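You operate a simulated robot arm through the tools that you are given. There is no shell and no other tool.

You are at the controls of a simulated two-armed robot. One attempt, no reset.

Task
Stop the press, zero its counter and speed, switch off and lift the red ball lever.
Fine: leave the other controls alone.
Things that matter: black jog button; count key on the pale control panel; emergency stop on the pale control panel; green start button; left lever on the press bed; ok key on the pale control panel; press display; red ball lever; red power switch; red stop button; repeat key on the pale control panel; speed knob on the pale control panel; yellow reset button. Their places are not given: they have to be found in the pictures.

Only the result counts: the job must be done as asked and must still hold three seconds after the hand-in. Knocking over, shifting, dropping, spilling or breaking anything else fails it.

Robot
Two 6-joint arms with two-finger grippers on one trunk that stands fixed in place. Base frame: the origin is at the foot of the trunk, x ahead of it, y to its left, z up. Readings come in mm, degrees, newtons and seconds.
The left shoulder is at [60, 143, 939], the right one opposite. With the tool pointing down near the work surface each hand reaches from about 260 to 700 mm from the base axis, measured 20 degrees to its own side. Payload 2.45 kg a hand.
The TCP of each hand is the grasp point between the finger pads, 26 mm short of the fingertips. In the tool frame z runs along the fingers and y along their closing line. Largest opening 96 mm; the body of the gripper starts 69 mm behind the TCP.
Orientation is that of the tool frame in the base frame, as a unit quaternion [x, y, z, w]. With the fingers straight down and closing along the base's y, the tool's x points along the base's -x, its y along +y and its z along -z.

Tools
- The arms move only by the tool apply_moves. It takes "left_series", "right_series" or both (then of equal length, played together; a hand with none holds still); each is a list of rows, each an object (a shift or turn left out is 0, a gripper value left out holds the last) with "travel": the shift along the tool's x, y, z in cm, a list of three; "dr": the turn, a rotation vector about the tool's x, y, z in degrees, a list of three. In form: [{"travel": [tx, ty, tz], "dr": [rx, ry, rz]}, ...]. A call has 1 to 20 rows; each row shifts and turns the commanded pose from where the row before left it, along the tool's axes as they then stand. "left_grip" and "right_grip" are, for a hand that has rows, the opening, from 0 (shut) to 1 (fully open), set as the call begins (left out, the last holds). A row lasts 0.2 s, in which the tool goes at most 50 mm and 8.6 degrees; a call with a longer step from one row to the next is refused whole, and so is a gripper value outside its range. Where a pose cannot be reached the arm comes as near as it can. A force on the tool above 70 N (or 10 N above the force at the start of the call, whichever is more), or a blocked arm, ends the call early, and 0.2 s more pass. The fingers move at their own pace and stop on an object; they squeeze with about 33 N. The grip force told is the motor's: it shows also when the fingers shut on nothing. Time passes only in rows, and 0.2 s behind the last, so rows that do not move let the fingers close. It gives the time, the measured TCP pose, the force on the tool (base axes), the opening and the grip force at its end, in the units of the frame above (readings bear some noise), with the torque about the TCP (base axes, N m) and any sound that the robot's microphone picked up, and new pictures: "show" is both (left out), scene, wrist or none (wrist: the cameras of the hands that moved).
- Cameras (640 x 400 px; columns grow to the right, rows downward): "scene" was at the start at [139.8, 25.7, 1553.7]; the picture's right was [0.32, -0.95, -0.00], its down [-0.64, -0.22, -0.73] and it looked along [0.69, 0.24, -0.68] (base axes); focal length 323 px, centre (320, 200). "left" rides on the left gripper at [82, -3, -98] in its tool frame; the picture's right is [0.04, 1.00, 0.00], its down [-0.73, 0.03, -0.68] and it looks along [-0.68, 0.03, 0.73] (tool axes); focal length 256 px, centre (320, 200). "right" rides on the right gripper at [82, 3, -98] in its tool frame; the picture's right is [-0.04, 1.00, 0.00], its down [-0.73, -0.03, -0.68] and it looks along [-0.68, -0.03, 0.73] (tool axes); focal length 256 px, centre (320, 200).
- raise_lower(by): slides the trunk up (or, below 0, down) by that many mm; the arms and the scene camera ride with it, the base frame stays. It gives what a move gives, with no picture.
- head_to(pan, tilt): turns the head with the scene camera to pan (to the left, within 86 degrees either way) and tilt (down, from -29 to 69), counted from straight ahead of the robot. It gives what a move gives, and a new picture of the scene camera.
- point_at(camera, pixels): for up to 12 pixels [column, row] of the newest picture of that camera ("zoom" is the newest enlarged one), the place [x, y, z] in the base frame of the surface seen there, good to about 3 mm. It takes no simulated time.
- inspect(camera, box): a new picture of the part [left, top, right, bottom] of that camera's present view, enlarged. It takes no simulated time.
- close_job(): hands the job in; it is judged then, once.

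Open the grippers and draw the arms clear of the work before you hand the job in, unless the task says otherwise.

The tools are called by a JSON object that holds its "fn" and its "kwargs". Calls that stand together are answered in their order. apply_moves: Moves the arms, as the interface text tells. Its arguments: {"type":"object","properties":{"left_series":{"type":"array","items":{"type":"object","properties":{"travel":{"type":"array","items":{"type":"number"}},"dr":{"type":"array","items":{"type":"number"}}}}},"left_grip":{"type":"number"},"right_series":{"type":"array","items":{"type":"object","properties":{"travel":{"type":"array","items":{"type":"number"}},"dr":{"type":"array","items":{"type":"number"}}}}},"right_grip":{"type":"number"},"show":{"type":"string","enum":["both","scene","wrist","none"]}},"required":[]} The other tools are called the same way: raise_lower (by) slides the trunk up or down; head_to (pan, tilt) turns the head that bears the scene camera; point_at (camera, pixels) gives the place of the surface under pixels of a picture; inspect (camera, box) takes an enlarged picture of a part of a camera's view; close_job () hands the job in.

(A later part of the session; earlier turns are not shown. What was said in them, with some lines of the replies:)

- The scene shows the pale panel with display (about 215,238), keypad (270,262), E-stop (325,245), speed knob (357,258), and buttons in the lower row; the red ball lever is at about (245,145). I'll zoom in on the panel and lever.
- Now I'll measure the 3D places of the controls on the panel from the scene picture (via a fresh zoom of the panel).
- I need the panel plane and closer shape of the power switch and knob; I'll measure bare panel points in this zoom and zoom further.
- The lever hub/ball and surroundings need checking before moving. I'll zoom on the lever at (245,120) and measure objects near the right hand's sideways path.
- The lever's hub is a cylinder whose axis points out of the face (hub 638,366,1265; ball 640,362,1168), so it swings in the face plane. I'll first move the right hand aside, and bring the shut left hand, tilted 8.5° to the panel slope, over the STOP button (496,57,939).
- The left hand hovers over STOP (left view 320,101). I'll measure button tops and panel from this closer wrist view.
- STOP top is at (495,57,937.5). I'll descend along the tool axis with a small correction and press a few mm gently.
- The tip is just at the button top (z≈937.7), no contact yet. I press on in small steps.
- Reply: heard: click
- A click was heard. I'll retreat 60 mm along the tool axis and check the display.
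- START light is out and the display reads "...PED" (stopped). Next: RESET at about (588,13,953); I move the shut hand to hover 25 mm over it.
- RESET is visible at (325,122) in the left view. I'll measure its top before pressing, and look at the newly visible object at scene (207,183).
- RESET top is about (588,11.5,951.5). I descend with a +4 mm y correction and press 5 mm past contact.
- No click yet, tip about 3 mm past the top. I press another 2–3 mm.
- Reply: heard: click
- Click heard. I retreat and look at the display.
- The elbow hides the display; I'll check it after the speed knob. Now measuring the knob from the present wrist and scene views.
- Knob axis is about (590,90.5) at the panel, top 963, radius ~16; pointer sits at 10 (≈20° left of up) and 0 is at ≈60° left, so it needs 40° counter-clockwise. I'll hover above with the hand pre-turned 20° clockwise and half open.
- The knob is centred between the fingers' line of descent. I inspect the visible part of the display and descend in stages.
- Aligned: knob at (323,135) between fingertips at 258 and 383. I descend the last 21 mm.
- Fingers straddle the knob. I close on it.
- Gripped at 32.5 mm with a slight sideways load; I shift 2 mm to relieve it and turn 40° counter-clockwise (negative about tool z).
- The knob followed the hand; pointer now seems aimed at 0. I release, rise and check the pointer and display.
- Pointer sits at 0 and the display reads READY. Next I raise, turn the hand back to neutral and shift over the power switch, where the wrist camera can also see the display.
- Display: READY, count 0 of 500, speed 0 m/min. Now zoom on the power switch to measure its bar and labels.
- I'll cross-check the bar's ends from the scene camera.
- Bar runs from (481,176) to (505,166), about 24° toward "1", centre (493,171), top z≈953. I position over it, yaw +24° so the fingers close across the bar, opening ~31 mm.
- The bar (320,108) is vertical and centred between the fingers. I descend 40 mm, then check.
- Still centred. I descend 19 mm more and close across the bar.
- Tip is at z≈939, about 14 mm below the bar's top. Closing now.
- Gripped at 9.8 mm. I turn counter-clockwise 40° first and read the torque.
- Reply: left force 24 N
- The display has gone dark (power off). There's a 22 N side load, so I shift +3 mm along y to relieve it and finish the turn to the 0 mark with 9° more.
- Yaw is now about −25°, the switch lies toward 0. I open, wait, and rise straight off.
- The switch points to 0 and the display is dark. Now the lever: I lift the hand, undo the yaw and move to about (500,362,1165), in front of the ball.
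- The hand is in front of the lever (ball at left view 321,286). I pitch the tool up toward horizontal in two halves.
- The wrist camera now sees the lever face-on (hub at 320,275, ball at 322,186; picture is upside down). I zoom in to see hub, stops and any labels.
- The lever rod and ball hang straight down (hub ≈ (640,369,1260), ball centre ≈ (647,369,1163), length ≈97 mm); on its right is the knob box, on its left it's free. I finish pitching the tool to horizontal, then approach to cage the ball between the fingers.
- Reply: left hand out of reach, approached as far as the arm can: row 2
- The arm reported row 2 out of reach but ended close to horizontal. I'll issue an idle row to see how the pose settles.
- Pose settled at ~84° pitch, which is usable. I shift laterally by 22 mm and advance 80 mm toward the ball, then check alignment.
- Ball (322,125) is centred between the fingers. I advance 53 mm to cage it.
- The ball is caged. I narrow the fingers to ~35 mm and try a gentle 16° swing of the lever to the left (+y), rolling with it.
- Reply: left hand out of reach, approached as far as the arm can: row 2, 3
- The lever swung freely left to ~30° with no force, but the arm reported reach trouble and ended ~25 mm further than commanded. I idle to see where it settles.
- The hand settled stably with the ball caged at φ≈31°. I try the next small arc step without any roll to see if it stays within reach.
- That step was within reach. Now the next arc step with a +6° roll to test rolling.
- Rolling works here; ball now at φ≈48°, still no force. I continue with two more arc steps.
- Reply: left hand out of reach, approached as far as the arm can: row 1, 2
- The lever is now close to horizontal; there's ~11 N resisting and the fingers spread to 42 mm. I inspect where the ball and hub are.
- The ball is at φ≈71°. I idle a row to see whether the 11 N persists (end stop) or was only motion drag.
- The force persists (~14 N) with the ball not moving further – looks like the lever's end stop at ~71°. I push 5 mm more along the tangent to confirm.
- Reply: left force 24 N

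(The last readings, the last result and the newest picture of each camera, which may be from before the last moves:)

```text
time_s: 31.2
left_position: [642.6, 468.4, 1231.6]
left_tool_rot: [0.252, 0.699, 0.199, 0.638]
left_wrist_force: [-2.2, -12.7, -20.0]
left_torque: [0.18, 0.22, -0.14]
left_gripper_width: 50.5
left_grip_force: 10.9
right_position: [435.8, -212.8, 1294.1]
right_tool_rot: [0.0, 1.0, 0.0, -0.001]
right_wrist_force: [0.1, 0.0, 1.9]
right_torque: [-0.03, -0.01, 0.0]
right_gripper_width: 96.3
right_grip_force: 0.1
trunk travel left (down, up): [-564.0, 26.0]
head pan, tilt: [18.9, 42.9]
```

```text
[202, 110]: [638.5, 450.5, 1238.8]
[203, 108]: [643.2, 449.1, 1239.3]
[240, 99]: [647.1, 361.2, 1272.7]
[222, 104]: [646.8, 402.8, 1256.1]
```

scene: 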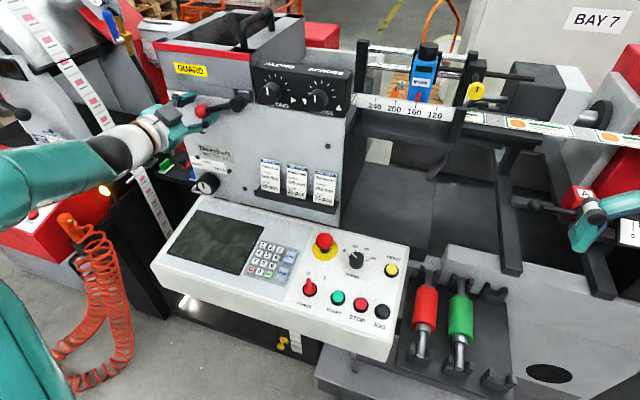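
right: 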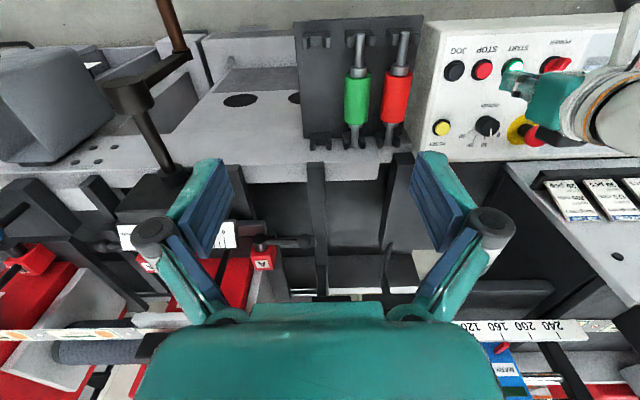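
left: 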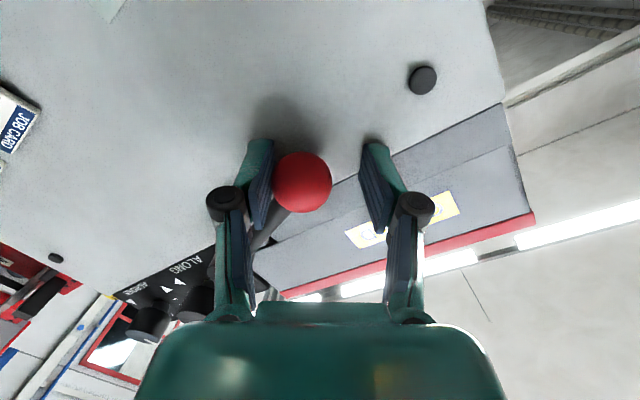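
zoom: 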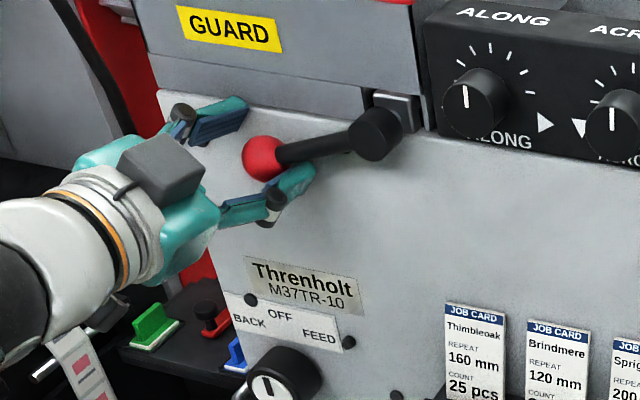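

At 24 N the ball doesn't move: it's the end stop. I open the cage and lower the hand ~15 mm to see whether the lever stays up by itself.

{"fn": "apply_moves", "kwargs": {"left_grip": 0.62, "left_series": [{"travel": [0.1, -0.7, 0]}, {"travel": [0.1, -0.7, 0]}, {}], "show": "both"}}

{"fn": "inspect", "kwargs": {"camera": "scene", "box": [150, 60, 290, 190]}}

```text
time_s: 32.0
left_position: [640.1, 466.5, 1232.1]
left_tool_rot: [0.252, 0.698, 0.198, 0.64]
left_wrist_force: [-0.7, 0.5, 0.3]
left_torque: [-0.02, 0.03, 0.0]
left_gripper_width: 59.5
left_grip_force: 0.0
left hand out of reach, approached as far as the arm can: row 2
right_position: [434.7, -212.3, 1294.6]
right_tool_rot: [0.0, 1.0, -0.001, 0.001]
right_wrist_force: [-1.3, 0.2, -0.9]
right_torque: [0.01, -0.02, 0.01]
right_gripper_width: 96.0
right_grip_force: 0.0
trunk travel left (down, up): [-564.0, 26.0]
head pan, tilt: [18.9, 42.9]
```

scene: 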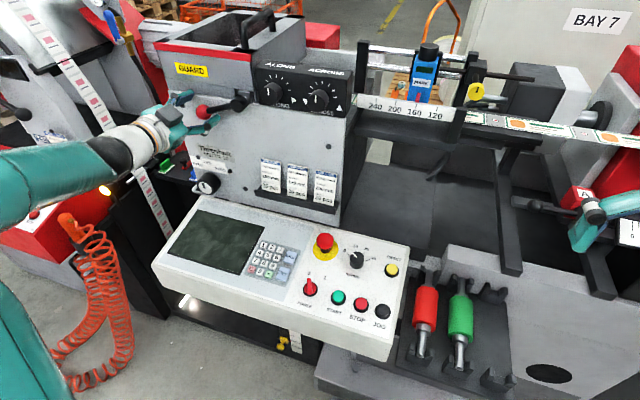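
left: 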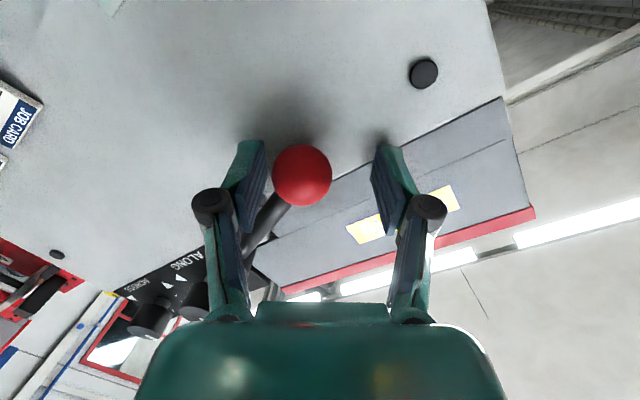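

```text
3.08 times, centred on (220, 125) of scene
```

zoom: 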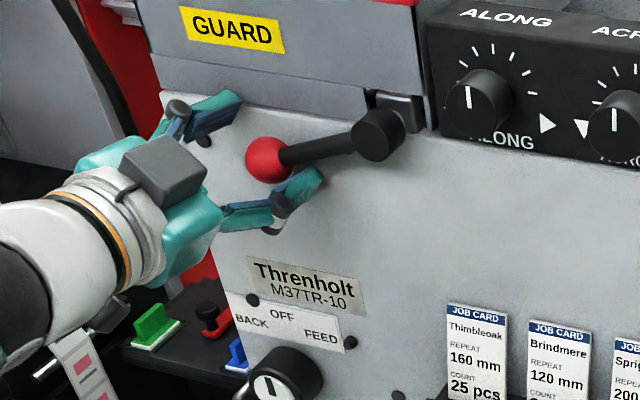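

The downward move was limited by reach, but force is 0 and the ball stays; a small gap shows. I retract straight back along −x in small rows.

{"fn": "apply_moves", "kwargs": {"left_series": [{"travel": [0.06, -0.12, -0.99]}], "show": "wrist"}}

```text
time_s: 32.4
left_position: [631.9, 468.8, 1232.4]
left_tool_rot: [0.253, 0.698, 0.198, 0.64]
left_wrist_force: [-0.8, 0.2, -0.7]
left_torque: [0.05, 0.03, -0.01]
left_gripper_width: 59.7
left_grip_force: 0.1
right_position: [434.5, -212.2, 1294.4]
right_tool_rot: [0.0, 1.0, 0.001, 0.0]
right_wrist_force: [0.1, -0.4, 0.4]
right_torque: [-0.01, 0.0, -0.02]
right_gripper_width: 95.9
right_grip_force: 0.0
trunk travel left (down, up): [-564.0, 26.0]
head pan, tilt: [18.9, 42.9]
```

left: 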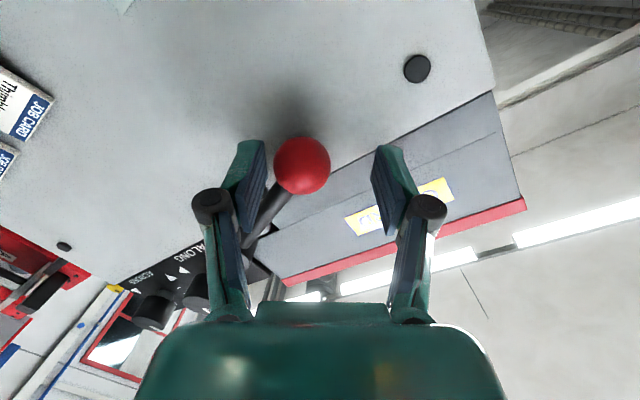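

Retraction works with no contact force; the ball stays. I continue back another 60 mm.

{"fn": "apply_moves", "kwargs": {"left_series": [{"travel": [0.06, -0.12, -0.99]}, {"travel": [0.06, -0.12, -0.99]}, {"travel": [0.1, -0.2, -2.0]}, {"travel": [0.1, -0.2, -2.0]}], "show": "both"}}

{"fn": "inspect", "kwargs": {"camera": "scene", "box": [150, 60, 290, 190]}}

```text
time_s: 33.4
left_position: [573.4, 472.5, 1239.0]
left_tool_rot: [0.252, 0.699, 0.198, 0.64]
left_wrist_force: [-0.2, 0.0, 0.0]
left_torque: [0.04, -0.01, 0.0]
left_gripper_width: 59.6
left_grip_force: 0.1
left hand out of reach, approached as far as the arm can: row 1, 3
right_position: [433.4, -212.3, 1294.5]
right_tool_rot: [0.001, 1.0, 0.001, 0.0]
right_wrist_force: [-0.4, -0.3, 0.1]
right_torque: [0.01, 0.02, 0.01]
right_gripper_width: 96.0
right_grip_force: 0.1
trunk travel left (down, up): [-564.0, 26.0]
head pan, tilt: [18.9, 42.9]
```

scene: 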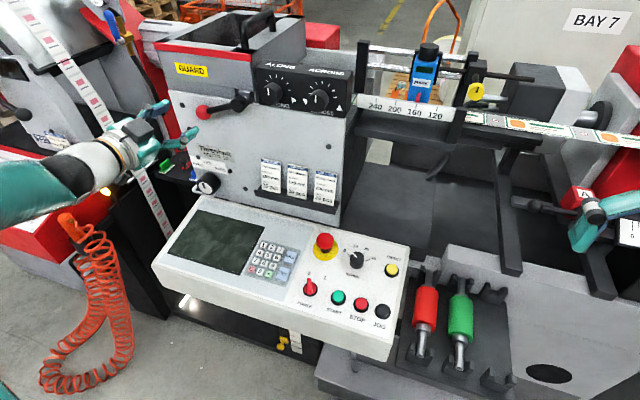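
left: 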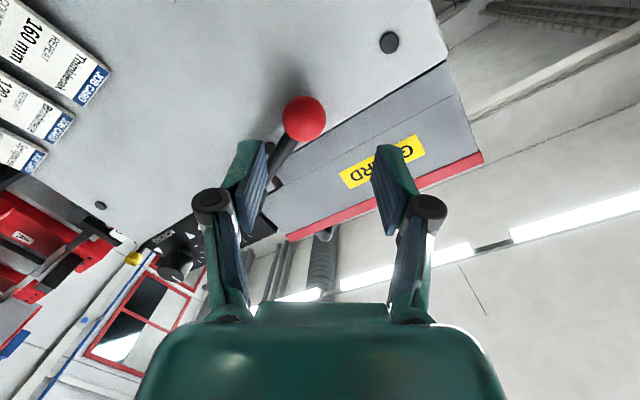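

```text
3.08 times, centred on (220, 125) of scene
```

zoom: 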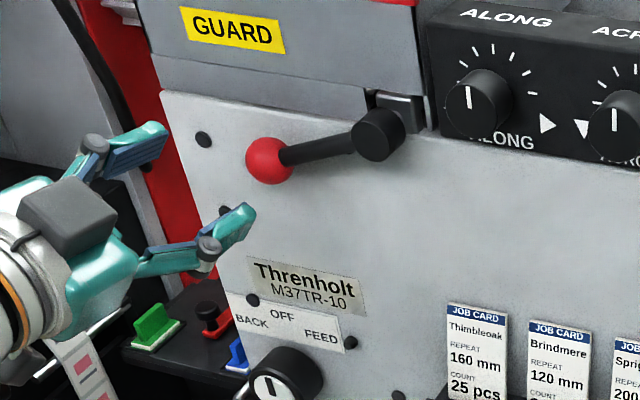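

The lever stays up by itself at its end stop. I draw the hand further back and then check all controls.

{"fn": "apply_moves", "kwargs": {"left_series": [{"travel": [0.15, -0.3, -3.0]}, {"travel": [0.15, -0.3, -3.0]}, {"travel": [0.15, -0.3, -3.0]}, {"travel": [0.15, -0.3, -3.0]}], "show": "both"}}

{"fn": "inspect", "kwargs": {"camera": "scene", "box": [150, 180, 420, 350]}}

{"fn": "inspect", "kwargs": {"camera": "scene", "box": [150, 60, 350, 220]}}

```text
time_s: 34.4
left_position: [448.7, 473.4, 1240.3]
left_tool_rot: [0.252, 0.697, 0.201, 0.64]
left_wrist_force: [-0.6, 0.4, -0.7]
left_torque: [0.0, 0.01, 0.03]
left_gripper_width: 59.7
left_grip_force: 0.0
right_position: [434.6, -212.2, 1295.4]
right_tool_rot: [0.0, 1.0, 0.0, 0.001]
right_wrist_force: [-0.3, -0.5, 1.6]
right_torque: [-0.01, -0.01, 0.01]
right_gripper_width: 96.0
right_grip_force: 0.1
trunk travel left (down, up): [-564.0, 26.0]
head pan, tilt: [18.9, 42.9]
```

scene: 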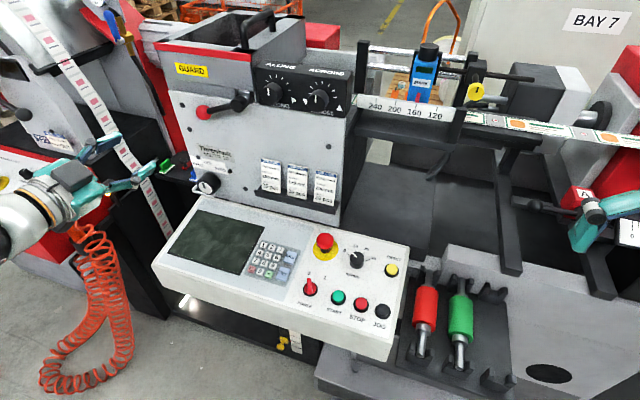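
left: 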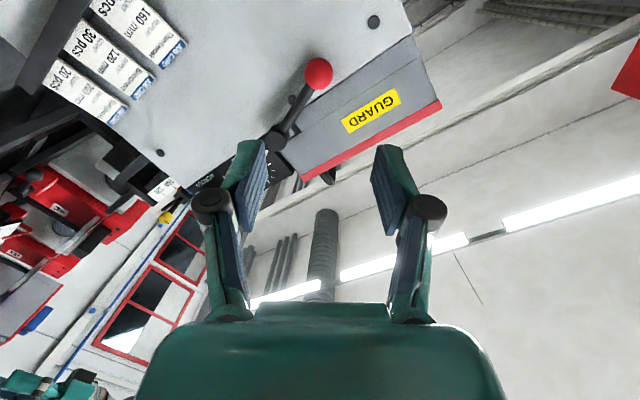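

```text
2.35 times, centred on (285, 265) of scene
```

zoom: 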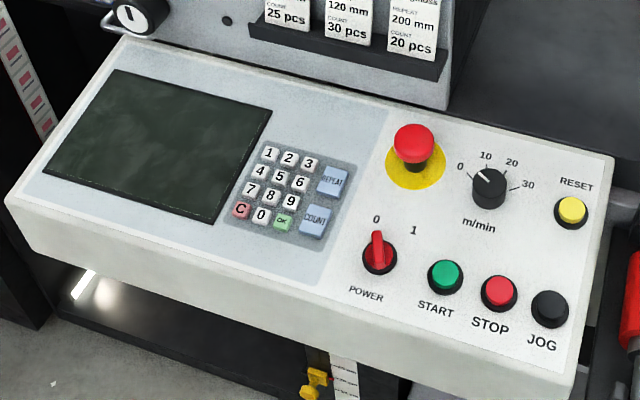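

```text
2.50 times, centred on (250, 140) of scene
```

zoom: 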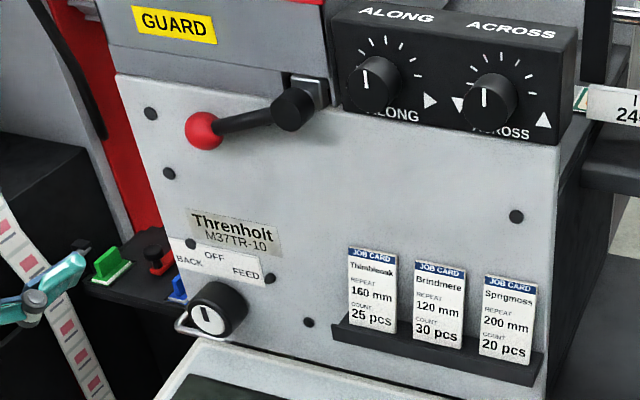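

All controls look right: power at 0, speed pointer at 0, E-stop and others untouched, lever up. I open the gripper fully and wait a bit to confirm the lever holds.

{"fn": "apply_moves", "kwargs": {"left_grip": 1, "left_series": [{"travel": [0, 0, -2.0]}, {}, {}, {}, {}, {}, {}, {}], "show": "scene"}}

{"fn": "inspect", "kwargs": {"camera": "scene", "box": [150, 60, 350, 220]}}

```text
time_s: 36.2
left_position: [430.2, 472.7, 1240.6]
left_tool_rot: [0.252, 0.697, 0.201, 0.641]
left_wrist_force: [0.3, 0.0, -0.2]
left_torque: [-0.02, -0.01, 0.0]
left_gripper_width: 96.1
left_grip_force: 0.0
right_position: [434.9, -212.8, 1294.0]
right_tool_rot: [0.0, 1.0, 0.0, 0.0]
right_wrist_force: [0.9, -0.3, -0.8]
right_torque: [0.02, 0.02, -0.03]
right_gripper_width: 95.9
right_grip_force: 0.2
trunk travel left (down, up): [-564.0, 26.0]
head pan, tilt: [18.9, 42.9]
```

scene: 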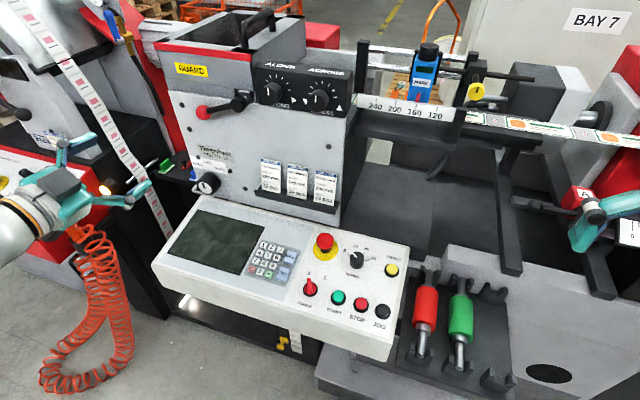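

```text
2.50 times, centred on (250, 140) of scene
```

zoom: 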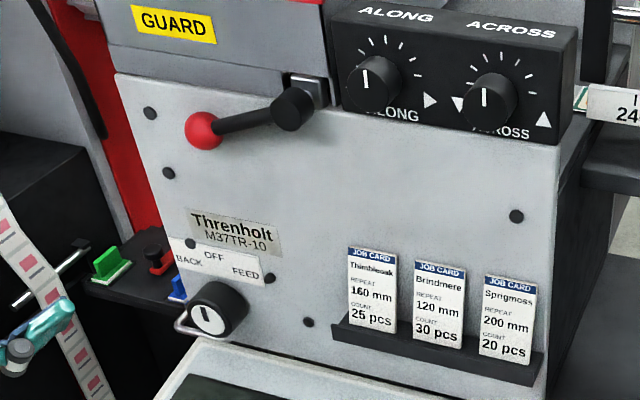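

The lever hasn't moved for over 2 s (ball still at zoom 202,130). The press is stopped and off, count and speed read 0 before power-off, and both hands are open and clear. I hand in the job.

{"fn": "close_job", "kwargs": {}}

```text
The job is handed in.
```

The job is handed in, with every step you asked for done; no verdict has come back.

- **Press stopped:** I pressed the red stop button. The green start light went out and the display changed from RUNNING to a word ending in "PED".
- **Counter zeroed:** I pressed the yellow reset button. The display then read READY and 0 pcs of 500.
- **Speed zeroed:** I turned the speed knob from 10 to 0. The display read 0 m/min.
- **Switched off:** I turned the red power switch to 0. The display went dark.
- **Red ball lever lifted:** I swung it up to the left, about 70° from hanging, until it would go no further. It stayed up on its own for more than 2 seconds before I handed in.

I did not touch the other controls. In the last pictures the emergency stop, the feed selector and the two knobs above the panel looked as they had before. Both grippers are open and drawn clear of the press.

While I was lifting the lever, the left arm several times went past where I had sent it. The force readings showed only light contact with the lever.
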